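You operate a simulated robot arm through the tools that you are given. There is no shell and no other tool. Be economical: measure what you need, move in short steps, check, and stop when the job is done.

Carry out the task below with a simulated two-armed robot. There is one attempt and no reset: what you move stays moved.

JOB
Shut the third drawer from the top. Fetch the green cup from the top of the tool cart and set it on the top of the loading shelf. Take the jet from the top of the tool cart and put it on top of the green rubbing block. Put the white patch from the top of the rig bench on the free end of the spare trough bench and the blue patch on the top of the mould bench. Open the green lid of the cleaner tin. Any order will do.

The check looks at the end state, three seconds after you hand in, the way a careful person would. Anything else that was tipped, shoved, dropped, spilled or broken makes it a failure. A push-on lid holds only when it is set on centred and level and pressed home; a screw cap is set on level and turned clockwise until tight.

ROBOT AND FRAMES
Two 7-joint arms with two-finger parallel grippers on one trunk, on a base that drives. Base frame: it is fixed to the floor where the robot stands at the start and does not move with it; the origin is under the middle of the robot, x ahead of it, y to its left, z up. Readings come in m, degrees, newtons and seconds.
The left shoulder is at the start at [0.05, 0.187, 1.135], the right one opposite. With the tool pointing down near the work surface each hand reaches from about 0.1 to 0.66 m from the robot's upright axis, wherever it stands, measured 20 degrees to its own side. Places, roughly: cup [1, 0, 0.75]; free end of the spare trough bench [-3.8, -5.4, 0.9]; green lid of the cleaner tin [-1.5, -0.4, 0.9]; jet [0.5, 0.25, 0.75]; patch [-5.75, -2.25, 0.75]; rubbing block (8x4x4 cm) [0.6, 0.5, 0.8]; third drawer [0.7, 0.2, 0.5]; top of the loading shelf (76x15 cm) [1.9, -0.26, 1.02]; top of the mould bench [-1.3, -0.7, 0.9]. Payload 3.43 kg a hand.
Tool frame (each hand has its own): the origin (TCP) lies between the finger pads and is the grasp point; the fingertips stand 0.03 m ahead of it; z points along the fingers, y is the line along which they close. The gripper opens to 0.094 m. The fingers are 0.028 m wide and 0.01 m thick; the gripper's body (0.05 by 0.096 m) begins 0.055 m behind the TCP.
Orientation is that of the tool frame in the base frame, as [roll, pitch, yaw] about the fixed x, y, z axes, in that order (R = Rz(yaw) Ry(pitch) Rx(roll)). With the fingers straight down and closing along the base's y, the tool's x points along the base's -x, its y along +y and its z along -z.

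CONTROLS
- The arms move only by the tool move_arm. It takes "left_steps", "right_steps" or both (then of equal length, played together; a hand with none holds still); each is a list of rows, each a list of 3 entries, a list of its own where there are three numbers: the shift along the tool's x, y, z in m, then the turn, a rotation vector about the tool's x, y, z in degrees, then the finger opening in m, from 0 to 0.094. In form: [[[dx, dy, dz], [ax, ay, az], grip], ...]. A call has 1 to 12 rows; each row shifts and turns the commanded pose from where the row before left it, along the tool's axes as they then stand. Each row takes 0.2 s and may step no farther than 0.05 m and 8.6 degrees from the row before; otherwise, or with a gripper value out of range, the whole call is refused. Where a pose cannot be reached the arm comes as near as it can. A force on the tool above 40 N (or 10 N above the force at the start of the call, whichever is more), or a blocked arm, ends the call early, and 0.2 s more pass. The fingers move at their own pace (about 0.153 m/s each) and stop on an object; they squeeze with about 22 N. The grip force told is the motor's: it shows also when the fingers shut on nothing. Time passes only in rows, and 0.2 s behind the last, so rows that do not move let the fingers close. The reply holds the time, the measured pose of the TCP, the force on the tool along the base axes, the opening and the grip force, in the units named above and with some noise, with the torque about the TCP (base axes, N m) and any sound that the robot's microphone picked up.
- Cameras (640 x 400 px; columns grow to the right, rows downward): "scene" is now at [0.1395, 0.0239, 1.2875]; the picture's right is [0.28, -0.96, 0.00], its down [-0.61, -0.18, -0.77] and it looks along [0.74, 0.22, -0.63] (base axes); focal length 254 px, centre (320, 200). "left" rides on the left gripper at [0.076, -0.014, -0.102] in its tool frame; the picture's right is [0.18, 0.98, 0.00], its down [-0.75, 0.14, -0.64] and it looks along [-0.63, 0.12, 0.77] (tool axes); focal length 243 px, centre (320, 200). "right" rides on the right gripper at [0.076, 0.014, -0.103] in its tool frame; the picture's right is [-0.18, 0.98, 0.00], its down [-0.75, -0.14, -0.64] and it looks along [-0.63, -0.12, 0.77] (tool axes); focal length 243 px, centre (320, 200). There is no depth. A picture from a camera that has moved, and an enlarged one, comes with that camera's place and axes in the base frame and with its lens.
- capture(camera): a new picture of that camera. No time passes.
- lift_body(by): slides the trunk up (or, below 0, down) by that many m; the arms and the scene camera ride with it, the base frame stays. It gives what a move gives, with no picture.
- base_move(legs): drives the robot by 1 to 6 legs, each [ahead, left, turn to the left] in m, m and degrees, along the robot's own axes; the way and the turn of a leg run together, so that a leg with both is an arc; at most 1.5 m and 180 degrees a leg. The arms and the cameras ride along, it lands a little off, and it stops where it bumps. It gives what a move gives.
- head_to(pan, tilt): turns the head with the scene camera to pan (to the left, within 80 degrees either way) and tilt (down, from -29 to 69), counted from straight ahead of the robot. It gives what a move gives.
- enlarge(camera, box): a new picture of the part [left, top, right, bottom] of that camera's present view, enlarged. No time passes.
- sign_off(): hands the job in; it is judged then, once.

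Work in short steps. Places have to be worked out from the pictures, the camera data and where the tool is seen: move nearer, look again, correct. Check each grasp and each placing, and mend what went wrong. You have 165 turns and 138 pictures in all, those below and enlarged ones among them. Open the grippers and draw the arms clear of the work before you hand the job in, unless the task says otherwise; then end with one line.

The tools are called after "Call:" as a command line: name --argument value ..., lists and objects as JSON in quotes. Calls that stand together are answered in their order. move_arm: Moves the arms, as the interface text tells. Its arguments: {"type":"object","properties":{"left_steps":{"type":"array","items":{"type":"array"}},"right_steps":{"type":"array","items":{"type":"array"}}},"required":[]} The other tools are called the same way: lift_body (by) slides the trunk up or down; base_move (legs) drives the base; head_to (pan, tilt) turns the head that bears the scene camera; capture (camera) takes a picture; enlarge (camera, box) takes an enlarged picture of a part of a camera's view; sign_off () hands the job in.

At the start:

```text
clock: 0.0
left_tool_pos: [0.3289, 0.234, 1.1379]
left_tool_rot: [-180.0, 0.0, -179.9]
left_ft_force: [0.1, -0.2, -1.1]
left_wrist_torque: [0.0, 0.01, -0.01]
left_grip_width: 0.0941
left_grasp_force: 0.0
right_tool_pos: [0.3412, -0.0304, 1.1061]
right_tool_rot: [-180.0, 0.0, -179.9]
right_ft_force: [0.0, 0.5, 0.7]
right_wrist_torque: [-0.01, -0.01, 0.0]
right_grip_width: 0.094
right_grasp_force: 0.0
trunk travel left (down, up): [-0.35, 0.082]
robot x, y, heading: [-0.0023, 0.0024, -0.0]
head pan, tilt: [16.5, 39.4]
```

scene: 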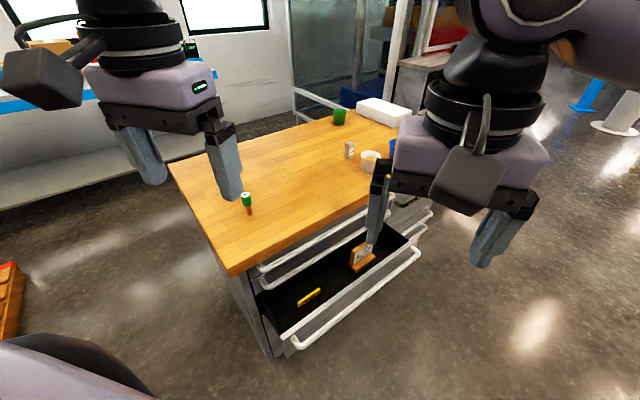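
right: 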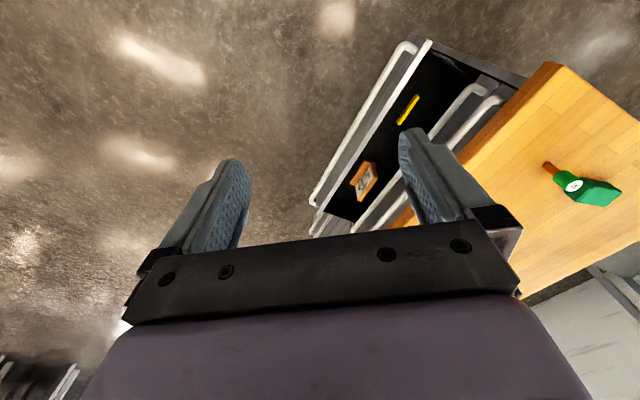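
left: 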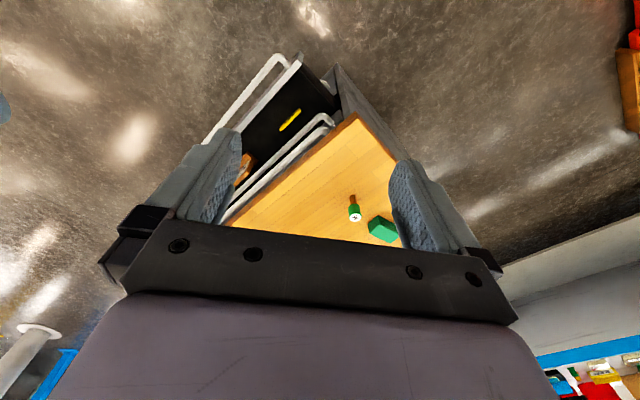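

The cart is ahead with its third drawer open; jet is the small orange/green item and the block is green. I'll enlarge the scene for detail.

Call:
enlarge --camera "scene" --box '[160, 80, 460, 360]'

Call:
enlarge --camera "left" --box '[180, 40, 440, 260]'

```text
1.43 times, centred on (310, 220) of scene
camera zoom: at [0.1395, 0.0239, 1.2875], right [0.28, -0.96, 0.0], down [-0.61, -0.18, -0.77], along [0.74, 0.22, -0.63], focal length 363 px, centre (334, 171)
```

zoom: 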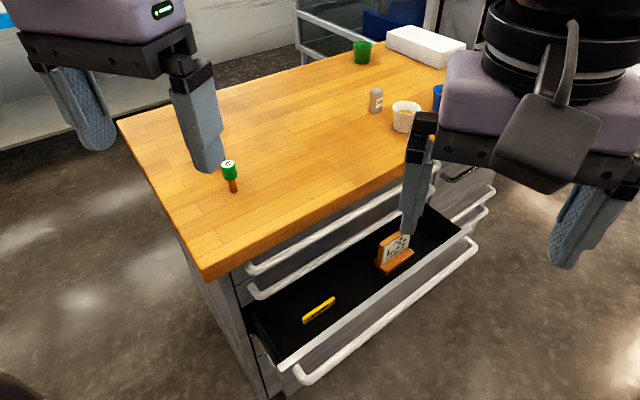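

```text
1.82 times, centred on (310, 150) of left
camera zoom: at [0.2525, 0.22, 1.2399], right [-0.19, 0.98, 0.0], down [0.75, 0.14, 0.64], along [0.63, 0.12, -0.77], focal length 441 px, centre (338, 291)
```

zoom: 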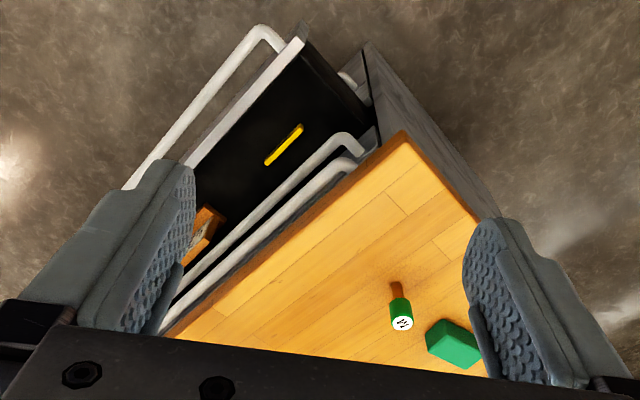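

Jet estimated near (0.57, 0.35), surface z≈0.82; the open drawer faces about heading 54° reversed. I'll drive to stand facing the drawer front, and look.

Call:
base_move --legs '[[0, -0.45, 0], [0.2, 0, 0], [0, 0, 54]]'

Call:
head_to --pan 0 --tilt 50

Call:
capture --camera "scene"

```text
clock: 6.2
left_tool_pos: [0.1981, -0.0407, 1.1386]
left_tool_rot: [179.9, -0.1, -126.3]
left_ft_force: [-0.1, 0.3, 0.0]
left_wrist_torque: [-0.03, 0.0, 0.02]
left_grip_width: 0.0938
left_grasp_force: 0.0
right_tool_pos: [0.417, -0.1881, 1.107]
right_tool_rot: [-179.9, 0.0, -126.4]
right_ft_force: [0.3, 0.1, 0.3]
right_wrist_torque: [-0.04, -0.02, 0.0]
right_grip_width: 0.094
right_grasp_force: 0.1
trunk travel left (down, up): [-0.35, 0.082]
robot x, y, heading: [0.1938, -0.4439, 53.5]
head pan, tilt: [16.5, 39.4]
```

```text
clock: 7.0
left_tool_pos: [0.1975, -0.0408, 1.1389]
left_tool_rot: [179.9, 0.0, -126.5]
left_ft_force: [-0.2, 0.2, -0.1]
left_wrist_torque: [-0.02, 0.02, -0.02]
left_grip_width: 0.0937
left_grasp_force: 0.0
right_tool_pos: [0.4163, -0.1873, 1.1056]
right_tool_rot: [-180.0, 0.1, -126.6]
right_ft_force: [0.2, 0.2, 0.3]
right_wrist_torque: [-0.01, 0.01, -0.01]
right_grip_width: 0.0939
right_grasp_force: 0.1
trunk travel left (down, up): [-0.35, 0.082]
robot x, y, heading: [0.1892, -0.4418, 53.7]
head pan, tilt: [0.0, 50.0]
```

```text
132 pictures are left
camera scene: at [0.2708, -0.3354, 1.2724], right [0.8, -0.59, 0.0], down [-0.45, -0.62, -0.64], along [0.38, 0.52, -0.77], focal length 254 px, centre (320, 200)
```

scene: 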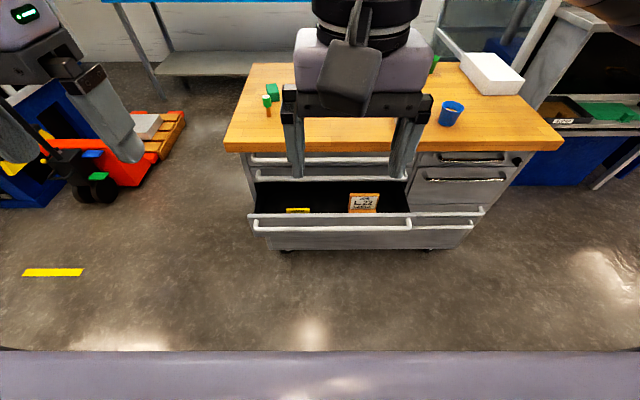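

Nicely square to the cart. Enlarge the drawer area.

Call:
enlarge --camera "scene" --box '[220, 130, 500, 270]'

```text
2.29 times, centred on (360, 200) of scene
camera zoom: at [0.2708, -0.3354, 1.2724], right [0.8, -0.59, 0.0], down [-0.45, -0.62, -0.64], along [0.38, 0.52, -0.77], focal length 580 px, centre (229, 200)
```

zoom: 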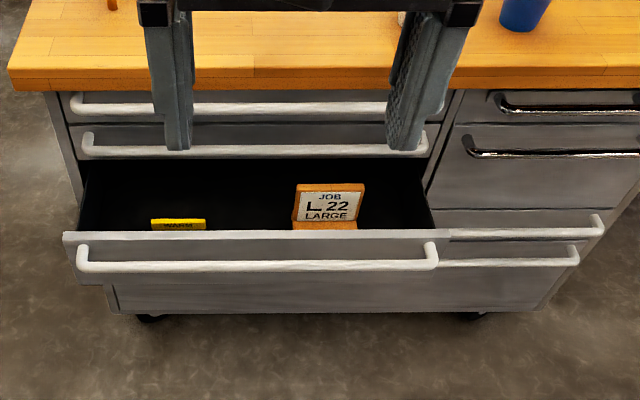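

Open drawer is third in the left column, its handle around 0.58 high and 0.59 m ahead of me. I'll lower the trunk, then turn the right tool to point forward.

Call:
lift_body --by -0.35

Call:
move_arm --right_steps '[[[-0.01, 0, 0], [0, -8.2, 0], 0.0], [[-0.01, 0, 0.001], [0, -8.2, 0], 0.0], [[-0.01, 0, 0.003], [0, -8.2, 0], 0.0], [[-0.009, 0, 0.004], [0, -8.2, 0], 0.0], [[-0.008, 0, 0.006], [0, -8.2, 0], 0.0], [[-0.007, 0, 0.007], [0, -8.2, 0], 0.0], [[-0.006, 0, 0.008], [0, -8.2, 0], 0.0], [[-0.005, 0, 0.009], [0, -8.2, 0], 0.0], [[-0.004, 0, 0.009], [0, -8.2, 0], 0.0], [[-0.002, 0, 0.01], [0, -8.2, 0], 0.0], [[-0.001, 0, 0.01], [0, -8.0, 0], 0.0]]'

```text
clock: 10.4
left_tool_pos: [0.1987, -0.04, 0.7885]
left_tool_rot: [180.0, -0.1, -126.3]
left_ft_force: [0.4, 0.0, 0.0]
left_wrist_torque: [0.0, -0.02, 0.01]
left_grip_width: 0.0939
left_grasp_force: 0.1
right_tool_pos: [0.417, -0.1877, 0.7552]
right_tool_rot: [-180.0, -0.1, -126.5]
right_ft_force: [-0.4, -0.2, -0.1]
right_wrist_torque: [0.02, -0.01, -0.02]
right_grip_width: 0.0941
right_grasp_force: 0.2
trunk travel left (down, up): [0.0, 0.432]
robot x, y, heading: [0.189, -0.4445, 53.5]
head pan, tilt: [0.0, 50.0]
```

```text
clock: 12.8
left_tool_pos: [0.1987, -0.0408, 0.7872]
left_tool_rot: [179.9, 0.0, -126.3]
left_ft_force: [0.3, 0.1, 0.1]
left_wrist_torque: [0.02, 0.0, 0.02]
left_grip_width: 0.0942
left_grasp_force: 0.1
right_tool_pos: [0.4837, -0.1006, 0.752]
right_tool_rot: [20.2, 89.8, 73.8]
right_ft_force: [0.1, 0.1, 0.8]
right_wrist_torque: [0.04, 0.0, 0.01]
right_grip_width: 0.0003
right_grasp_force: 22.0
trunk travel left (down, up): [0.0, 0.432]
robot x, y, heading: [0.1895, -0.4463, 53.6]
head pan, tilt: [0.0, 50.0]
```

Right tool is horizontal at z 0.75. Lower it to about 0.60 and look.

Call:
move_arm --right_steps '[[[0.04, 0, 0], [0, 0, 0], 0.0], [[0.04, 0, 0], [0, 0, 0], 0.0], [[0.04, 0, 0], [0, 0, 0], 0.0], [[0.04, 0, 0], [0, 0, 0], 0.0]]'

Call:
capture --camera "scene"

Call:
capture --camera "right"

```text
clock: 13.8
left_tool_pos: [0.1989, -0.0404, 0.7887]
left_tool_rot: [-179.9, 0.0, -126.4]
left_ft_force: [-0.2, 0.3, 0.4]
left_wrist_torque: [0.05, 0.0, 0.01]
left_grip_width: 0.0941
left_grasp_force: 0.1
right_tool_pos: [0.4828, -0.0991, 0.5916]
right_tool_rot: [41.8, 89.9, 95.3]
right_ft_force: [0.1, 0.8, -0.2]
right_wrist_torque: [0.02, 0.0, 0.02]
right_grip_width: 0.0
right_grasp_force: 22.0
trunk travel left (down, up): [0.0, 0.432]
robot x, y, heading: [0.192, -0.4451, 53.6]
head pan, tilt: [0.0, 50.0]
```

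```text
130 pictures are left
camera scene: at [0.2708, -0.3355, 0.9225], right [0.8, -0.59, 0.0], down [-0.46, -0.62, -0.64], along [0.38, 0.52, -0.77], focal length 254 px, centre (320, 200)
```

scene: 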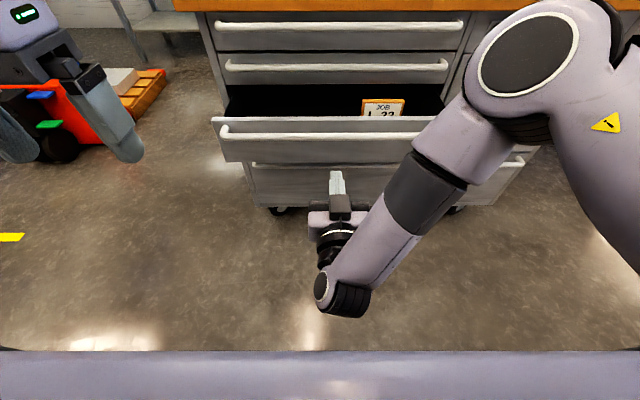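

```text
129 pictures are left
camera right: at [0.4103, -0.1729, 0.5142], right [-0.79, 0.58, 0.19], down [-0.27, -0.6, 0.75], along [0.55, 0.54, 0.63], focal length 243 px, centre (320, 200)
```

right: 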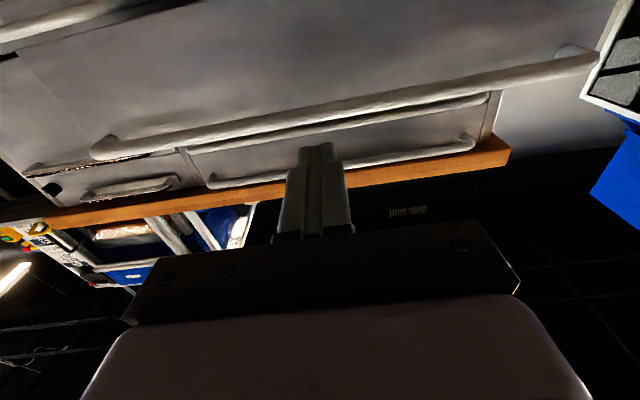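

Triangulated: handle at z≈0.594, 0.10 m ahead of the fingertips; needs ~0.145 m push. Push forward steadily.

Call:
move_arm --right_steps '[[[0, 0, 0.03], [0, 0, 0], 0.0], [[0, 0, 0.03], [0, 0, 0], 0.0], [[0, 0, 0.02], [0, 0, 0], 0.0], [[0, 0, 0.015], [0, 0, 0], 0.0], [[0, 0, 0.015], [0, 0, 0], 0.0], [[0, 0, 0.015], [0, 0, 0], 0.0], [[0, 0, 0.015], [0, 0, 0], 0.0], [[0, 0, 0.015], [0, 0, 0], 0.0], [[0, 0, 0.015], [0, 0, 0], 0.0], [[0, 0, 0.015], [0, 0, 0], 0.0]]'

Call:
capture --camera "scene"

```text
clock: 16.0
left_tool_pos: [0.1978, -0.0403, 0.7878]
left_tool_rot: [-179.9, 0.0, -126.4]
left_ft_force: [0.6, 0.2, -0.3]
left_wrist_torque: [-0.02, -0.04, 0.01]
left_grip_width: 0.094
left_grasp_force: 0.0
right_tool_pos: [0.5787, 0.0543, 0.604]
right_tool_rot: [175.9, 89.9, -130.8]
right_ft_force: [0.1, 0.2, 0.2]
right_wrist_torque: [-0.01, 0.02, -0.03]
right_grip_width: 0.0001
right_grasp_force: 22.4
right hand out of reach, approached as far as the arm can: row 6, 7, 8, 9
trunk travel left (down, up): [0.0, 0.432]
robot x, y, heading: [0.1949, -0.4467, 53.4]
head pan, tilt: [0.0, 50.0]
```

```text
128 pictures are left
camera scene: at [0.2708, -0.3354, 0.9224], right [0.8, -0.59, 0.0], down [-0.46, -0.62, -0.64], along [0.38, 0.52, -0.77], focal length 254 px, centre (320, 200)
```

scene: 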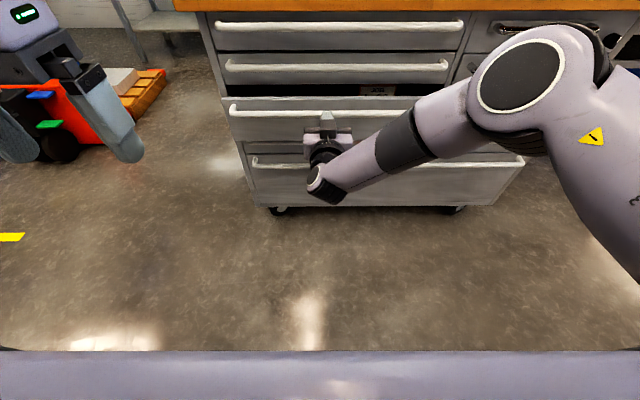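

Arm hit its reach limit with 3–6 cm left. I'll drive the base ahead gently to finish.

Call:
base_move --legs '[[0.03, 0, 0]]'

Call:
enlarge --camera "scene" --box '[190, 0, 550, 220]'

```text
clock: 16.9
left_tool_pos: [0.2157, -0.0158, 0.787]
left_tool_rot: [180.0, 0.0, -126.4]
left_ft_force: [0.4, -1.4, -0.1]
left_wrist_torque: [0.02, 0.01, 0.01]
left_grip_width: 0.0942
left_grasp_force: 0.0
right_tool_pos: [0.5971, 0.0778, 0.6022]
right_tool_rot: [179.3, 89.7, -127.6]
right_ft_force: [-0.1, 0.4, -0.4]
right_wrist_torque: [0.01, -0.01, 0.0]
right_grip_width: 0.0001
right_grasp_force: 22.2
trunk travel left (down, up): [0.0, 0.432]
robot x, y, heading: [0.2113, -0.4172, 53.3]
head pan, tilt: [0.0, 50.0]
```

```text
1.78 times, centred on (370, 110) of scene
camera zoom: at [0.2883, -0.3117, 0.9224], right [0.8, -0.59, 0.0], down [-0.46, -0.62, -0.64], along [0.38, 0.52, -0.77], focal length 451 px, centre (231, 360)
```

zoom: 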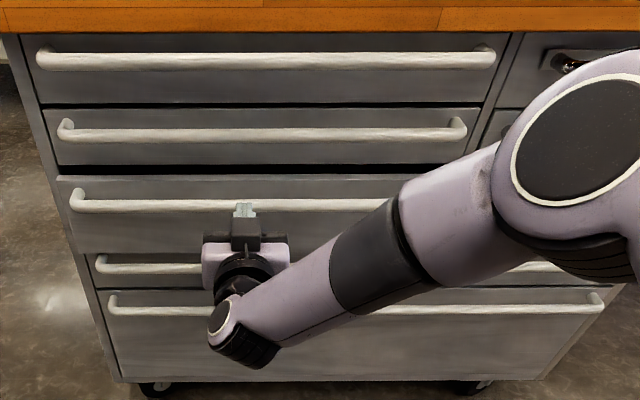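

Still slightly proud by ~2–3 cm. Continue another 2 cm.

Call:
base_move --legs '[[0.025, 0, 0]]'

Call:
enlarge --camera "scene" --box '[190, 0, 550, 220]'

```text
clock: 17.7
left_tool_pos: [0.2291, 0.0035, 0.7884]
left_tool_rot: [-180.0, 0.0, -126.4]
left_ft_force: [-0.1, 0.1, 0.0]
left_wrist_torque: [0.02, 0.02, -0.02]
left_grip_width: 0.0941
left_grasp_force: 0.0
right_tool_pos: [0.6119, 0.0981, 0.6031]
right_tool_rot: [-179.3, 89.7, -126.3]
right_ft_force: [0.5, 0.0, 0.5]
right_wrist_torque: [0.0, -0.03, 0.03]
right_grip_width: 0.0001
right_grasp_force: 22.4
trunk travel left (down, up): [0.0, 0.432]
robot x, y, heading: [0.2243, -0.4003, 53.3]
head pan, tilt: [0.0, 50.0]
```

```text
1.78 times, centred on (370, 110) of scene
camera zoom: at [0.303, -0.2918, 0.9224], right [0.8, -0.59, 0.0], down [-0.46, -0.62, -0.64], along [0.38, 0.52, -0.77], focal length 451 px, centre (231, 360)
```

zoom: 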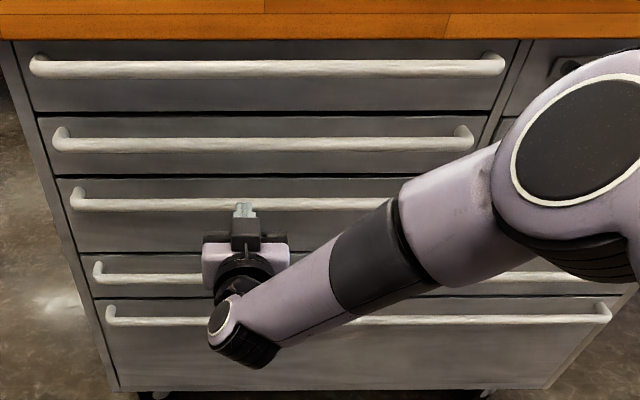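

Almost flush. One more small push to confirm it is against the stop.

Call:
base_move --legs '[[0.012, 0, 0]]'

Call:
enlarge --camera "scene" --box '[190, 40, 350, 160]'

```text
clock: 18.5
left_tool_pos: [0.2355, 0.0103, 0.7883]
left_tool_rot: [-179.9, 0.0, -126.4]
left_ft_force: [-0.1, -0.5, 0.7]
left_wrist_torque: [0.01, -0.01, 0.02]
left_grip_width: 0.0942
left_grasp_force: 0.0
right_tool_pos: [0.6154, 0.1039, 0.6031]
right_tool_rot: [-161.9, 89.9, -109.0]
right_ft_force: [-0.9, -5.6, 3.5]
right_wrist_torque: [0.06, -0.02, 0.0]
right_grip_width: 0.0001
right_grasp_force: 21.9
trunk travel left (down, up): [0.0, 0.432]
robot x, y, heading: [0.2336, -0.391, 53.5]
head pan, tilt: [0.0, 50.0]
stopped in leg 1: the force on the tool passed its limit (the readings are from after the stop); the commanded pose is now the measured one
```

```text
3.33 times, centred on (270, 100) of scene
camera zoom: at [0.3087, -0.2846, 0.9224], right [0.8, -0.59, 0.0], down [-0.46, -0.62, -0.64], along [0.38, 0.52, -0.77], focal length 846 px, centre (487, 533)
```

zoom: 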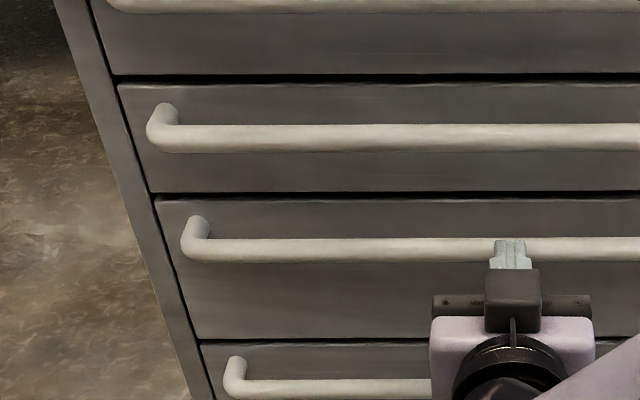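

Drawer is shut (stop force felt). Back the base away, then restore the right tool to pointing down.

Call:
base_move --legs '[[-0.2, 0, 0]]'

Call:
move_arm --right_steps '[[[0, 0, -0.02], [0, 8.2, 0], 0.0], [[-0.01, 0, -0.02], [0, 8.2, 0], 0.0], [[-0.01, 0, -0.02], [0, 8.2, 0], 0.05], [[0, 0, -0.02], [0, 8.2, 0], 0.05], [[0, 0, -0.02], [0, 8.2, 0], 0.05], [[0, 0, -0.01], [0, 8.2, 0], 0.05], [[0, 0, -0.01], [0, 8.2, 0], 0.05], [[0, 0, -0.01], [0, 8.2, 0], 0.05], [[0, 0, -0.01], [0, 8.2, 0], 0.05], [[0, 0, 0], [0, 8.2, 0], 0.05], [[0, 0, 0], [0, 8.0, 0], 0.05]]'

Call:
lift_body --by 0.4

Call:
capture --camera "scene"

```text
clock: 20.1
left_tool_pos: [0.1154, -0.1527, 0.7877]
left_tool_rot: [180.0, 0.0, -126.3]
left_ft_force: [0.3, -0.3, -0.3]
left_wrist_torque: [-0.02, 0.04, 0.0]
left_grip_width: 0.0937
left_grasp_force: 0.2
right_tool_pos: [0.4949, -0.0617, 0.6031]
right_tool_rot: [-169.6, 89.9, -116.7]
right_ft_force: [0.0, 0.0, -1.2]
right_wrist_torque: [-0.02, 0.0, 0.01]
right_grip_width: 0.0
right_grasp_force: 21.9
trunk travel left (down, up): [0.0, 0.432]
robot x, y, heading: [0.1095, -0.5558, 53.7]
head pan, tilt: [0.0, 50.0]
```

```text
clock: 22.6
left_tool_pos: [0.1138, -0.1538, 0.7884]
left_tool_rot: [-179.9, -0.1, -126.5]
left_ft_force: [-0.6, 0.0, 0.1]
left_wrist_torque: [-0.04, -0.03, 0.02]
left_grip_width: 0.0941
left_grasp_force: 0.1
right_tool_pos: [0.4263, -0.152, 0.6803]
right_tool_rot: [179.9, -0.4, -126.9]
right_ft_force: [0.7, 0.0, -0.4]
right_wrist_torque: [0.02, 0.0, -0.04]
right_grip_width: 0.05
right_grasp_force: 0.0
trunk travel left (down, up): [0.0, 0.432]
robot x, y, heading: [0.1037, -0.5521, 53.3]
head pan, tilt: [0.0, 50.0]
```

```text
clock: 26.4
left_tool_pos: [0.1159, -0.153, 1.1885]
left_tool_rot: [-180.0, 0.0, -126.4]
left_ft_force: [1.0, 0.5, -0.3]
left_wrist_torque: [-0.03, -0.03, 0.01]
left_grip_width: 0.0938
left_grasp_force: 0.0
right_tool_pos: [0.427, -0.1518, 1.0809]
right_tool_rot: [179.9, -0.2, -126.9]
right_ft_force: [0.4, 1.0, 0.7]
right_wrist_torque: [0.0, 0.02, -0.02]
right_grip_width: 0.0497
right_grasp_force: 0.1
trunk travel left (down, up): [-0.4, 0.032]
robot x, y, heading: [0.1063, -0.5588, 53.2]
head pan, tilt: [0.0, 50.0]
```

```text
124 pictures are left
camera scene: at [0.1876, -0.448, 1.3223], right [0.8, -0.6, 0.0], down [-0.46, -0.62, -0.64], along [0.38, 0.52, -0.77], focal length 254 px, centre (320, 200)
```

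scene: 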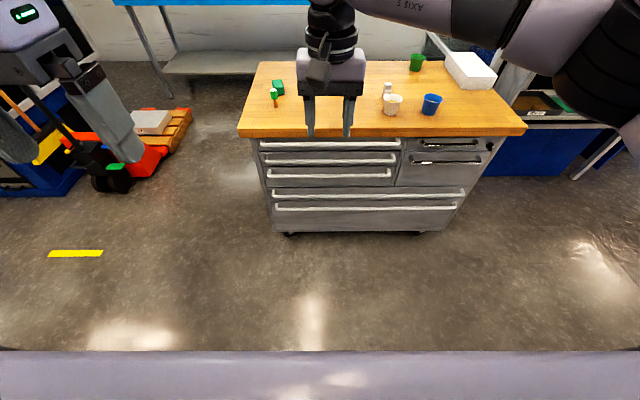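

Cart is all shut. Drive closer to the cart for the jet and block.

Call:
base_move --legs '[[0.3, 0, 0], [0.14, 0, 0]]'

Call:
capture --camera "scene"

Call:
capture --camera "left"

```text
clock: 29.3
left_tool_pos: [0.3681, 0.1922, 1.1886]
left_tool_rot: [-180.0, -0.1, -126.3]
left_ft_force: [0.3, -1.3, 0.0]
left_wrist_torque: [-0.04, 0.0, -0.01]
left_grip_width: 0.0941
left_grasp_force: 0.1
right_tool_pos: [0.6801, 0.1936, 1.0813]
right_tool_rot: [180.0, -0.3, -126.9]
right_ft_force: [0.1, -0.6, -0.5]
right_wrist_torque: [0.0, 0.03, -0.03]
right_grip_width: 0.0498
right_grasp_force: 0.0
trunk travel left (down, up): [-0.4, 0.032]
robot x, y, heading: [0.3644, -0.2174, 53.5]
head pan, tilt: [0.0, 50.0]
```

```text
123 pictures are left
camera scene: at [0.4424, -0.1031, 1.3222], right [0.8, -0.59, 0.0], down [-0.45, -0.62, -0.64], along [0.38, 0.52, -0.77], focal length 254 px, centre (320, 200)
```

scene: 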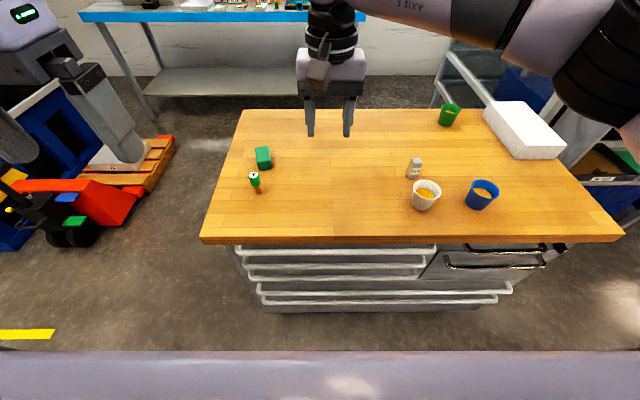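

```text
122 pictures are left
camera left: at [0.3354, 0.122, 1.2897], right [-0.9, 0.43, 0.0], down [0.33, 0.69, 0.64], along [0.28, 0.58, -0.77], focal length 243 px, centre (320, 200)
```

left: 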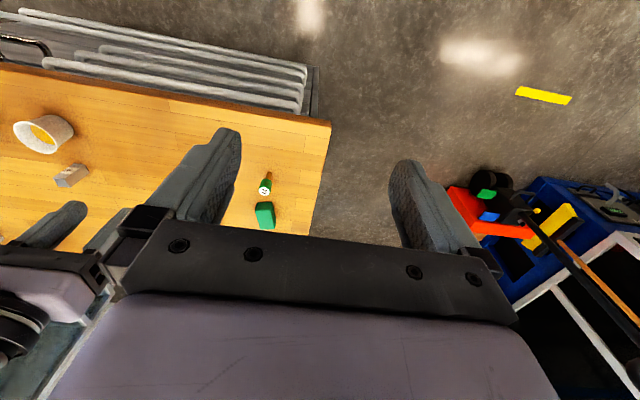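

Position of the jet confirmed near (0.574, 0.349), 7 cm tall. Enlarge to see the block and jet.

Call:
enlarge --camera "scene" --box '[210, 120, 320, 210]'

Call:
enlarge --camera "left" --box '[220, 150, 320, 240]'

```text
4.44 times, centred on (265, 165) of scene
camera zoom: at [0.4424, -0.1031, 1.3222], right [0.8, -0.59, 0.0], down [-0.45, -0.62, -0.64], along [0.38, 0.52, -0.77], focal length 1128 px, centre (564, 356)
```

zoom: 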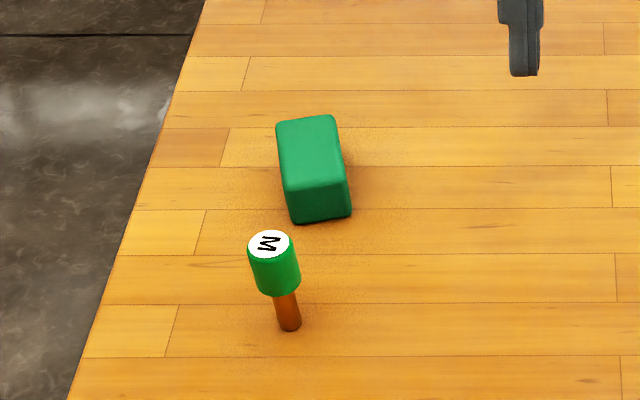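

```text
4.44 times, centred on (270, 195) of left
camera zoom: at [0.3354, 0.122, 1.2897], right [-0.9, 0.43, 0.0], down [0.33, 0.69, 0.64], along [0.28, 0.58, -0.77], focal length 1078 px, centre (542, 222)
```

zoom: 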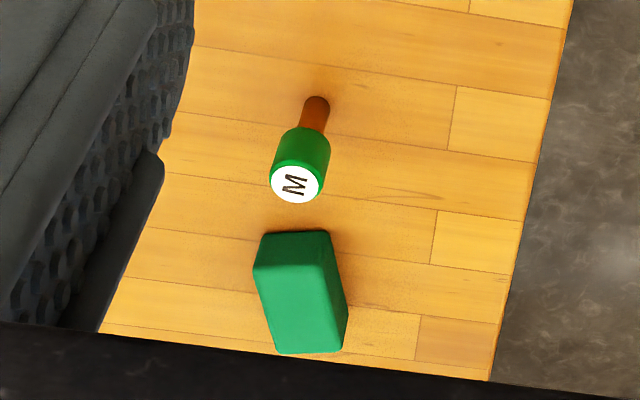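

The block's long axis points away from me, jet's green head spans z≈0.86–0.887. Move left hand over the jet and shift the right hand aside.

Call:
move_arm --left_steps '[[[-0.042, -0.0122, 0.03], [0, 0, 0], 0.094], [[-0.042, -0.0122, 0.03], [0, 0, 0], 0.094], [[-0.042, -0.0122, 0.03], [0, 0, 0], 0.094], [[-0.042, -0.0122, 0.03], [0, 0, 0], 0.094], [[-0.041, -0.0123, 0.03], [0, 0, 0], 0.07], [[-0.04, -0.0123, 0.03], [0, 0, 0], 0.07], [[0, 0, 0.03], [0, 0, 0], 0.07]]' --right_steps '[[[0.03, -0.03, 0], [0, 0, 0], 0.05], [[0.03, -0.03, 0], [0, 0, 0], 0.05], [[0.03, -0.03, 0], [0, 0, 0], 0.05], [[0.03, -0.03, 0], [0, 0, 0], 0.05], [[0, 0, 0], [0, 0, 0], 0.05], [[0, 0, 0], [0, 0, 0], 0.05], [[0, 0, 0], [0, 0, 0], 0.05]]'

Call:
capture --camera "left"

Call:
enlarge --camera "scene" --box '[180, 80, 360, 230]'

```text
refused: row 1 steps farther than a row can; nothing moved
```

```text
119 pictures are left
camera left: at [0.3354, 0.122, 1.2897], right [-0.9, 0.43, 0.0], down [0.33, 0.69, 0.64], along [0.28, 0.58, -0.77], focal length 243 px, centre (320, 200)
```

left: 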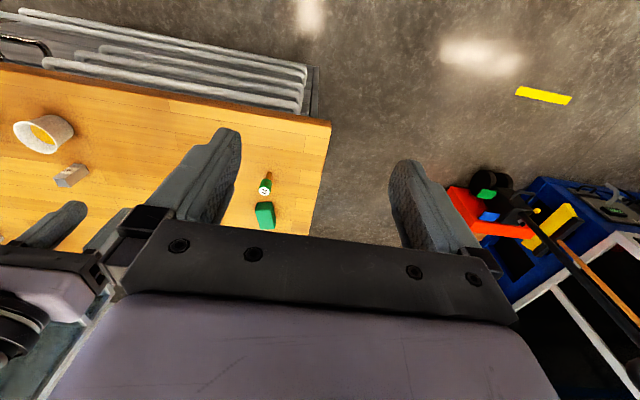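

```text
2.67 times, centred on (270, 155) of scene
camera zoom: at [0.4424, -0.1031, 1.3222], right [0.8, -0.59, 0.0], down [-0.45, -0.62, -0.64], along [0.38, 0.52, -0.77], focal length 677 px, centre (453, 320)
```

zoom: 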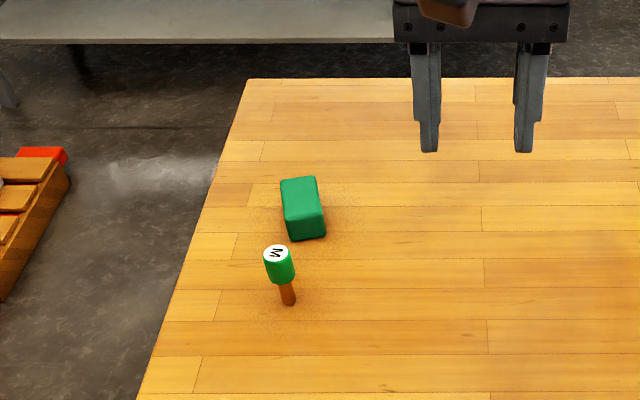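

Row length exceeded the limit; split into smaller rows.

Call:
move_arm --left_steps '[[[-0.036, -0.0105, 0.027], [0, 0, 0], 0.094], [[-0.036, -0.0105, 0.027], [0, 0, 0], 0.094], [[-0.036, -0.0105, 0.027], [0, 0, 0], 0.094], [[-0.036, -0.0105, 0.027], [0, 0, 0], 0.094], [[-0.036, -0.0105, 0.027], [0, 0, 0], 0.07], [[-0.036, -0.0105, 0.027], [0, 0, 0], 0.07], [[-0.033, -0.0105, 0.027], [0, 0, 0], 0.07]]' --right_steps '[[[0.03, -0.03, 0], [0, 0, 0], 0.05], [[0.03, -0.03, 0], [0, 0, 0], 0.05], [[0.03, -0.03, 0], [0, 0, 0], 0.05], [[0.03, -0.03, 0], [0, 0, 0], 0.05], [[0, 0, 0], [0, 0, 0], 0.05], [[0, 0, 0], [0, 0, 0], 0.05], [[0, 0, 0], [0, 0, 0], 0.05]]'

Call:
capture --camera "left"

Call:
enlarge --camera "scene" --box '[180, 80, 360, 230]'

```text
clock: 30.9
left_tool_pos: [0.4848, 0.3279, 1.0158]
left_tool_rot: [-179.9, 0.1, -126.3]
left_ft_force: [0.0, 0.5, -0.9]
left_wrist_torque: [0.02, 0.02, 0.0]
left_grip_width: 0.07
left_grasp_force: 0.1
left hand out of reach, approached as far as the arm can: row 5, 6, 7
right_tool_pos: [0.7044, 0.0243, 1.0837]
right_tool_rot: [-180.0, -0.2, -127.0]
right_ft_force: [0.0, 0.2, 0.2]
right_wrist_torque: [-0.03, 0.0, -0.01]
right_grip_width: 0.0501
right_grasp_force: 0.0
trunk travel left (down, up): [-0.4, 0.032]
robot x, y, heading: [0.3633, -0.2152, 53.5]
head pan, tilt: [0.0, 50.0]
```

```text
117 pictures are left
camera left: at [0.4499, 0.2582, 1.1177], right [-0.9, 0.43, 0.0], down [0.33, 0.69, 0.64], along [0.28, 0.58, -0.77], focal length 243 px, centre (320, 200)
```

left: 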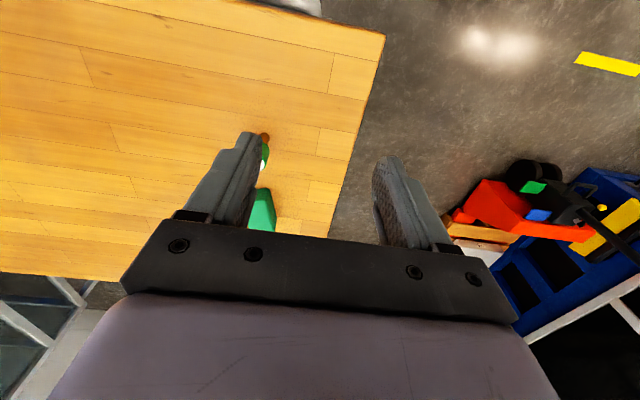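

```text
2.67 times, centred on (270, 155) of scene
camera zoom: at [0.4416, -0.1038, 1.3224], right [0.81, -0.59, 0.0], down [-0.45, -0.62, -0.64], along [0.38, 0.52, -0.77], focal length 677 px, centre (453, 320)
```

zoom: 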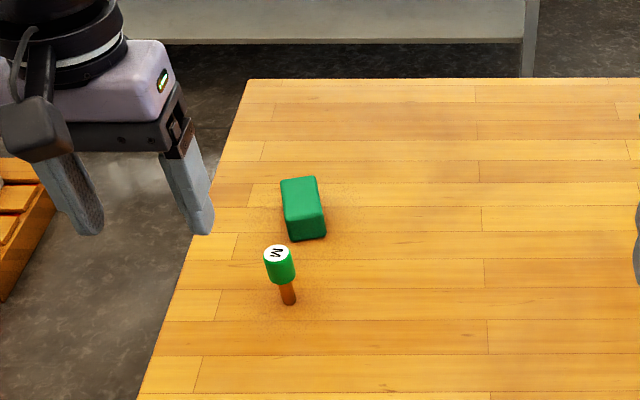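

The left hand stopped short at this height. Lower the trunk 0.1 and try the remaining shift.

Call:
lift_body --by -0.1

Call:
move_arm --left_steps '[[[0, -0.03, -0.02], [0, 0, 0], 0.07], [[-0.02, -0.03, 0], [0, 0, 0], 0.07], [[-0.025, 0, 0], [0, 0, 0], 0.07], [[-0.024, 0, 0], [0, 0, 0], 0.07]]'

```text
clock: 32.2
left_tool_pos: [0.483, 0.3273, 0.9176]
left_tool_rot: [-179.9, 0.0, -126.3]
left_ft_force: [-0.7, 0.7, 0.1]
left_wrist_torque: [-0.01, -0.01, -0.03]
left_grip_width: 0.0701
left_grasp_force: 0.0
right_tool_pos: [0.7045, 0.0247, 0.9841]
right_tool_rot: [180.0, -0.2, -126.8]
right_ft_force: [0.5, -0.4, -0.2]
right_wrist_torque: [-0.01, 0.0, -0.02]
right_grip_width: 0.0503
right_grasp_force: 0.0
trunk travel left (down, up): [-0.3, 0.132]
robot x, y, heading: [0.3609, -0.2152, 53.5]
head pan, tilt: [0.0, 50.0]
```

```text
clock: 33.2
left_tool_pos: [0.4895, 0.3328, 0.95]
left_tool_rot: [-179.9, 0.0, -126.2]
left_ft_force: [-0.5, 1.0, -0.2]
left_wrist_torque: [0.0, 0.02, -0.01]
left_grip_width: 0.0701
left_grasp_force: 0.0
left hand out of reach, approached as far as the arm can: row 1, 2, 3, 4
right_tool_pos: [0.7051, 0.0243, 0.984]
right_tool_rot: [180.0, -0.2, -126.9]
right_ft_force: [-0.5, -0.1, 0.2]
right_wrist_torque: [-0.02, -0.04, -0.01]
right_grip_width: 0.05
right_grasp_force: 0.0
trunk travel left (down, up): [-0.3, 0.132]
robot x, y, heading: [0.3602, -0.2122, 53.6]
head pan, tilt: [0.0, 50.0]
```

Probably a joint-limit posture. Retreat toward the body, shift right, then go forward again.

Call:
move_arm --left_steps '[[[0.04, 0, 0], [0, 0, 0], 0.07], [[0.04, -0.02, 0], [0, 0, 0], 0.07], [[0.03, -0.03, 0], [0, 0, 0], 0.07], [[0, -0.03, 0], [0, 0, 0], 0.07]]'

```text
clock: 34.2
left_tool_pos: [0.4914, 0.1964, 0.9506]
left_tool_rot: [-180.0, -0.1, -126.2]
left_ft_force: [0.0, 0.1, 0.2]
left_wrist_torque: [-0.03, -0.02, -0.01]
left_grip_width: 0.0702
left_grasp_force: 0.1
right_tool_pos: [0.7045, 0.0243, 0.9837]
right_tool_rot: [-180.0, -0.4, -126.9]
right_ft_force: [0.4, 0.6, 0.3]
right_wrist_torque: [0.0, 0.0, 0.01]
right_grip_width: 0.0501
right_grasp_force: 0.1
trunk travel left (down, up): [-0.3, 0.132]
robot x, y, heading: [0.3624, -0.2141, 53.6]
head pan, tilt: [0.0, 50.0]
```

Good; now go forward 0.17 with 0.023 left.

Call:
move_arm --left_steps '[[[-0.034, 0.0046, 0], [0, 0, 0], 0.07], [[-0.034, 0.0046, 0], [0, 0, 0], 0.07], [[-0.034, 0.0046, 0], [0, 0, 0], 0.07], [[-0.034, 0.0046, 0], [0, 0, 0], 0.07], [[-0.034, 0.0046, 0], [0, 0, 0], 0.07]]'

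Call:
capture --camera "left"

```text
clock: 35.4
left_tool_pos: [0.4899, 0.3355, 0.9587]
left_tool_rot: [-179.9, 0.2, -126.3]
left_ft_force: [-0.4, 1.0, 0.1]
left_wrist_torque: [0.03, -0.01, -0.01]
left_grip_width: 0.07
left_grasp_force: 0.2
left hand out of reach, approached as far as the arm can: row 1, 2, 3, 4, 5
right_tool_pos: [0.7043, 0.0233, 0.9838]
right_tool_rot: [-180.0, -0.1, -126.9]
right_ft_force: [-0.7, -0.4, 0.5]
right_wrist_torque: [0.0, 0.02, 0.02]
right_grip_width: 0.0501
right_grasp_force: 0.0
trunk travel left (down, up): [-0.3, 0.132]
robot x, y, heading: [0.3653, -0.2142, 53.7]
head pan, tilt: [0.0, 50.0]
```

```text
115 pictures are left
camera left: at [0.456, 0.2664, 1.0609], right [-0.9, 0.43, 0.0], down [0.33, 0.69, 0.64], along [0.28, 0.58, -0.77], focal length 243 px, centre (320, 200)
```

left: 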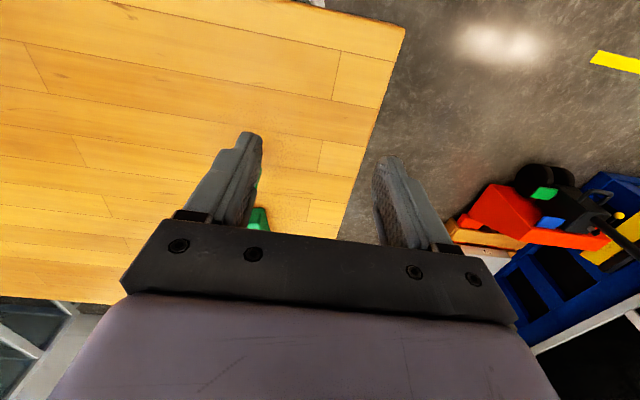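

Reach with a down-pointing tool improves when the hand is well below the shoulder, so I'll retreat, raise the trunk, and lower the hand instead.

Call:
move_arm --left_steps '[[[0.04, 0, 0], [0, 0, 0], 0.07], [[0.04, -0.02, 0], [0, 0, 0], 0.07], [[0.03, -0.03, 0], [0, 0, 0], 0.07], [[0, -0.01, 0], [0, 0, 0], 0.07]]'

Call:
lift_body --by 0.13

```text
clock: 36.4
left_tool_pos: [0.4724, 0.2107, 0.9595]
left_tool_rot: [-179.8, 0.0, -126.1]
left_ft_force: [0.2, -0.3, 0.0]
left_wrist_torque: [-0.02, -0.01, 0.02]
left_grip_width: 0.0701
left_grasp_force: 0.0
right_tool_pos: [0.7043, 0.0251, 0.9835]
right_tool_rot: [-180.0, -0.2, -126.8]
right_ft_force: [-0.1, 0.2, 0.8]
right_wrist_torque: [0.02, 0.02, 0.04]
right_grip_width: 0.0499
right_grasp_force: 0.0
trunk travel left (down, up): [-0.3, 0.132]
robot x, y, heading: [0.3628, -0.2162, 53.6]
head pan, tilt: [0.0, 50.0]
```

```text
clock: 38.0
left_tool_pos: [0.4732, 0.2117, 1.0867]
left_tool_rot: [-179.8, -0.1, -126.3]
left_ft_force: [-0.1, 0.7, 1.1]
left_wrist_torque: [0.0, 0.01, -0.02]
left_grip_width: 0.0699
left_grasp_force: 0.2
right_tool_pos: [0.7062, 0.0243, 1.1133]
right_tool_rot: [-180.0, -0.3, -126.9]
right_ft_force: [0.0, 0.2, 0.1]
right_wrist_torque: [-0.02, -0.02, -0.02]
right_grip_width: 0.0503
right_grasp_force: 0.0
trunk travel left (down, up): [-0.43, 0.002]
robot x, y, heading: [0.3661, -0.2181, 53.7]
head pan, tilt: [0.0, 50.0]
```

Lower the hand 0.14 here, then move forward 0.17 over the jet.

Call:
move_arm --left_steps '[[[0, 0, 0.047], [0, 0, 0], 0.07], [[0, 0, 0.047], [0, 0, 0], 0.07], [[0, 0, 0.047], [0, 0, 0], 0.07], [[-0.034, 0, 0], [0, 0, 0], 0.07], [[-0.034, 0, 0], [0, 0, 0], 0.07], [[-0.034, 0, 0], [0, 0, 0], 0.07], [[-0.034, 0, 0], [0, 0, 0], 0.07], [[-0.034, 0, 0], [0, 0, 0], 0.07]]'

Call:
capture --camera "left"

```text
clock: 39.8
left_tool_pos: [0.4682, 0.338, 1.0053]
left_tool_rot: [-179.8, 0.0, -126.3]
left_ft_force: [0.4, 0.7, 0.8]
left_wrist_torque: [0.01, 0.01, 0.0]
left_grip_width: 0.0702
left_grasp_force: 0.0
left hand out of reach, approached as far as the arm can: row 3, 4, 5, 6, 7, 8
right_tool_pos: [0.7052, 0.0226, 1.1155]
right_tool_rot: [-179.9, -0.2, -126.9]
right_ft_force: [-0.1, 0.5, 0.1]
right_wrist_torque: [0.02, 0.02, 0.0]
right_grip_width: 0.0501
right_grasp_force: 0.0
trunk travel left (down, up): [-0.43, 0.002]
robot x, y, heading: [0.3656, -0.2129, 53.4]
head pan, tilt: [0.0, 50.0]
```

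```text
114 pictures are left
camera left: at [0.4338, 0.2675, 1.1078], right [-0.9, 0.43, 0.0], down [0.33, 0.69, 0.64], along [0.28, 0.58, -0.77], focal length 243 px, centre (320, 200)
```

left: 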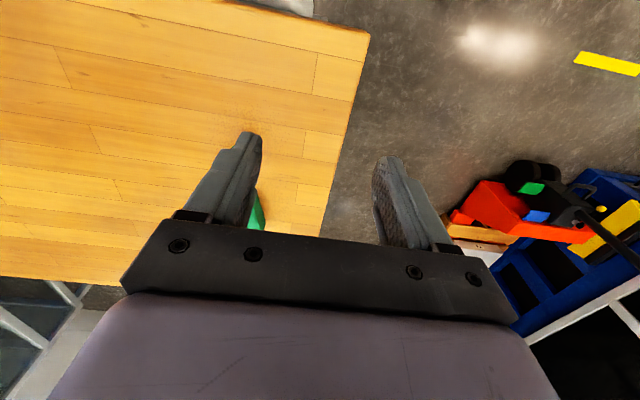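

Strange limit; look at the arm posture with the head panned toward the left arm.

Call:
head_to --pan 40 --tilt 20

Call:
capture --camera "scene"

```text
clock: 40.9
left_tool_pos: [0.467, 0.3366, 1.0054]
left_tool_rot: [-179.8, 0.0, -126.3]
left_ft_force: [-0.7, 0.1, 0.7]
left_wrist_torque: [0.02, 0.02, 0.0]
left_grip_width: 0.07
left_grasp_force: 0.0
right_tool_pos: [0.7042, 0.0245, 1.1144]
right_tool_rot: [180.0, -0.2, -126.9]
right_ft_force: [-0.1, -0.3, -0.2]
right_wrist_torque: [0.02, -0.02, 0.0]
right_grip_width: 0.05
right_grasp_force: 0.0
trunk travel left (down, up): [-0.43, 0.002]
robot x, y, heading: [0.3623, -0.2118, 53.7]
head pan, tilt: [40.0, 20.0]
```

```text
113 pictures are left
camera scene: at [0.3904, -0.0729, 1.3979], right [1.0, 0.06, 0.0], down [0.02, -0.34, -0.94], along [-0.06, 0.94, -0.34], focal length 254 px, centre (320, 200)
```

scene: 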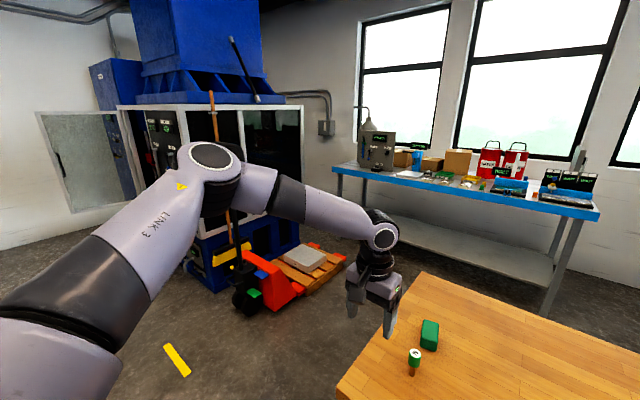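

Elbow-out posture limits forward reach. The jet and block sit ~0.12 m from the cart's left side, so I'll drive around to that side (floor there is clear) facing across.

Call:
move_arm --left_steps '[[[0.04, 0, -0.03], [0, 0, 0], 0.07], [[0.04, 0, -0.03], [0, 0, 0], 0.07], [[0.04, 0, -0.03], [0, 0, 0], 0.07]]'

Call:
base_move --legs '[[-0.25, 0, 0], [0, 0.7, 0], [0, 0, -90], [0, 0.68, 0]]'

Call:
head_to --pan 5 --tilt 55

Call:
capture --camera "scene"

```text
clock: 41.7
left_tool_pos: [0.3943, 0.2393, 1.0932]
left_tool_rot: [-179.9, -0.1, -126.4]
left_ft_force: [-0.3, -0.2, 0.3]
left_wrist_torque: [0.0, -0.04, 0.02]
left_grip_width: 0.0699
left_grasp_force: 0.1
right_tool_pos: [0.7047, 0.0236, 1.1136]
right_tool_rot: [-180.0, -0.2, -126.9]
right_ft_force: [0.4, -0.2, 0.7]
right_wrist_torque: [0.03, 0.01, -0.01]
right_grip_width: 0.0499
right_grasp_force: 0.0
trunk travel left (down, up): [-0.43, 0.002]
robot x, y, heading: [0.361, -0.2142, 53.6]
head pan, tilt: [40.0, 20.0]
```

```text
clock: 54.1
left_tool_pos: [0.5072, 0.5068, 1.0926]
left_tool_rot: [-180.0, 0.0, 143.5]
left_ft_force: [-1.3, -0.9, -1.0]
left_wrist_torque: [-0.04, 0.02, 0.02]
left_grip_width: 0.0703
left_grasp_force: 0.1
right_tool_pos: [0.2898, 0.1966, 1.1132]
right_tool_rot: [-179.9, -0.2, 142.9]
right_ft_force: [-0.7, -0.4, -0.3]
right_wrist_torque: [0.02, 0.0, -0.01]
right_grip_width: 0.0501
right_grasp_force: 0.0
trunk travel left (down, up): [-0.43, 0.002]
robot x, y, heading: [0.0538, 0.5415, -36.5]
head pan, tilt: [40.0, 20.0]
```

```text
clock: 55.1
left_tool_pos: [0.5083, 0.5064, 1.0924]
left_tool_rot: [-180.0, 0.0, 143.5]
left_ft_force: [0.1, -0.9, -0.6]
left_wrist_torque: [0.01, 0.0, 0.02]
left_grip_width: 0.07
left_grasp_force: 0.1
right_tool_pos: [0.2888, 0.1965, 1.1125]
right_tool_rot: [179.9, -0.2, 142.9]
right_ft_force: [-0.8, 0.1, -0.1]
right_wrist_torque: [0.03, 0.03, 0.0]
right_grip_width: 0.0501
right_grasp_force: 0.0
trunk travel left (down, up): [-0.43, 0.002]
robot x, y, heading: [0.0549, 0.5388, -36.6]
head pan, tilt: [5.0, 55.0]
```

```text
112 pictures are left
camera scene: at [0.1609, 0.4677, 1.3459], right [-0.52, -0.85, 0.0], down [-0.7, 0.43, -0.57], along [0.49, -0.3, -0.82], focal length 254 px, centre (320, 200)
```

scene: 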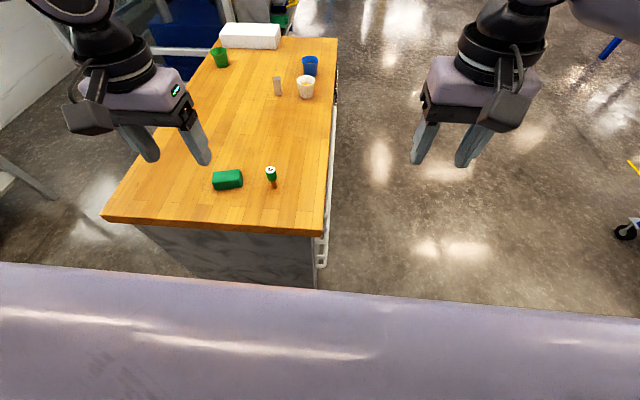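

Now the jet is 0.53 ahead, 0.16 left; block alongside it. Creep 5 cm closer, then move the left hand low over the jet.

Call:
base_move --legs '[[0.05, 0, 0]]'

Call:
enlarge --camera "scene" --box '[190, 130, 320, 220]'

```text
clock: 56.0
left_tool_pos: [0.5467, 0.4774, 1.093]
left_tool_rot: [-179.9, 0.0, 143.5]
left_ft_force: [0.6, 0.6, -0.2]
left_wrist_torque: [0.01, 0.02, 0.0]
left_grip_width: 0.07
left_grasp_force: 0.1
right_tool_pos: [0.3278, 0.1676, 1.113]
right_tool_rot: [-180.0, -0.2, 143.0]
right_ft_force: [0.1, -0.6, -1.3]
right_wrist_torque: [-0.01, -0.01, 0.01]
right_grip_width: 0.05
right_grasp_force: 0.0
trunk travel left (down, up): [-0.43, 0.002]
robot x, y, heading: [0.0925, 0.5132, -36.4]
head pan, tilt: [5.0, 55.0]
```

```text
4.44 times, centred on (255, 175) of scene
camera zoom: at [0.2007, 0.4382, 1.3457], right [-0.52, -0.85, 0.0], down [-0.7, 0.43, -0.57], along [0.49, -0.3, -0.82], focal length 1128 px, centre (609, 311)
```

zoom: 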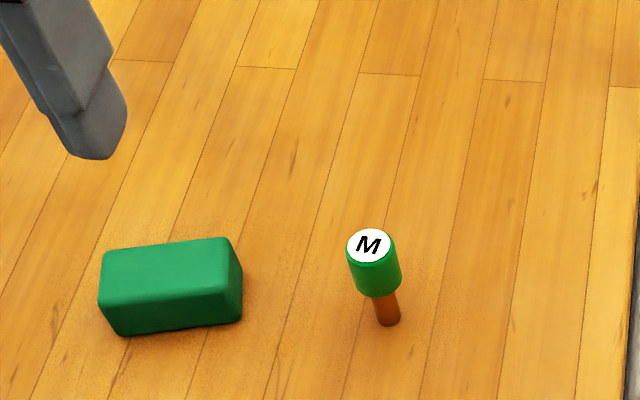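

Jet ≈(0.575, 0.352), block centre ≈(0.64, 0.443). Move left hand above the jet with tips just over its top.

Call:
move_arm --left_steps '[[[-0.02, -0.017, 0.03], [0, 0, 0], 0.07], [[-0.02, -0.017, 0.03], [0, 0, 0], 0.07], [[-0.02, -0.017, 0.03], [0, 0, 0], 0.07], [[-0.02, -0.017, 0.03], [0, 0, 0], 0.07], [[-0.017, -0.016, 0.03], [0, 0, 0], 0.07]]'

Call:
capture --camera "left"

Call:
enlarge --camera "scene" --box '[190, 130, 320, 220]'

```text
clock: 57.2
left_tool_pos: [0.5695, 0.4097, 0.9721]
left_tool_rot: [-179.8, 0.1, 143.6]
left_ft_force: [-0.4, 0.2, -0.2]
left_wrist_torque: [-0.03, 0.0, 0.04]
left_grip_width: 0.0697
left_grasp_force: 0.0
left hand out of reach, approached as far as the arm can: row 4, 5
right_tool_pos: [0.3283, 0.169, 1.1131]
right_tool_rot: [-179.8, -0.2, 143.0]
right_ft_force: [0.1, -0.6, -0.1]
right_wrist_torque: [0.0, -0.02, -0.02]
right_grip_width: 0.0503
right_grasp_force: 0.2
trunk travel left (down, up): [-0.43, 0.002]
robot x, y, heading: [0.0912, 0.5116, -36.5]
head pan, tilt: [5.0, 55.0]
```

```text
110 pictures are left
camera left: at [0.5003, 0.4437, 1.0741], right [0.44, 0.9, 0.0], down [0.69, -0.33, 0.64], along [0.58, -0.28, -0.77], focal length 243 px, centre (320, 200)
```

left: 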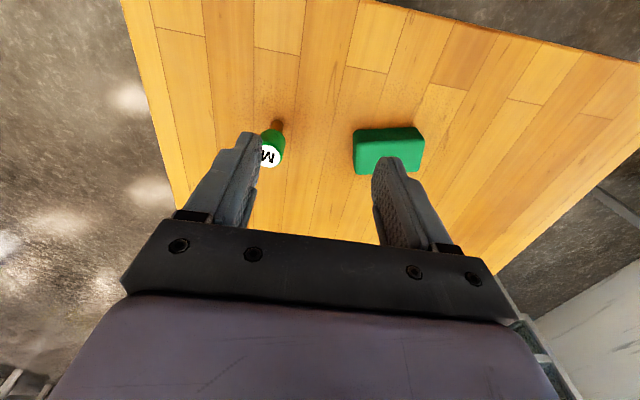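

```text
4.44 times, centred on (255, 175) of scene
camera zoom: at [0.2, 0.4388, 1.3458], right [-0.52, -0.85, 0.0], down [-0.7, 0.43, -0.57], along [0.49, -0.3, -0.82], focal length 1128 px, centre (609, 311)
```

zoom: 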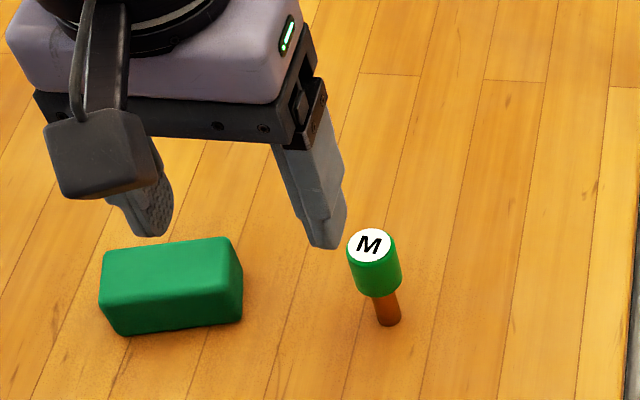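

Still limited. Test whether a wrist yaw relieves it: turn tool 24° one way while moving down.

Call:
move_arm --left_steps '[[[0, 0, 0], [0, 0, 8], 0.07], [[0, 0, 0], [0, 0, 8], 0.07], [[0, 0, 0], [0, 0, 8], 0.07], [[0, 0, 0.02], [0, 0, 0], 0.07], [[0, 0, 0.02], [0, 0, 0], 0.07]]'

```text
clock: 58.4
left_tool_pos: [0.5712, 0.4274, 0.9453]
left_tool_rot: [-179.8, 0.0, 119.5]
left_ft_force: [0.6, 0.5, 1.0]
left_wrist_torque: [0.01, 0.02, -0.01]
left_grip_width: 0.07
left_grasp_force: 0.0
left hand out of reach, approached as far as the arm can: row 4, 5
right_tool_pos: [0.3273, 0.1675, 1.1145]
right_tool_rot: [180.0, -0.2, 143.0]
right_ft_force: [-0.3, -0.3, -0.1]
right_wrist_torque: [-0.01, 0.01, 0.06]
right_grip_width: 0.0499
right_grasp_force: 0.1
trunk travel left (down, up): [-0.43, 0.002]
robot x, y, heading: [0.0944, 0.5164, -36.5]
head pan, tilt: [5.0, 55.0]
```

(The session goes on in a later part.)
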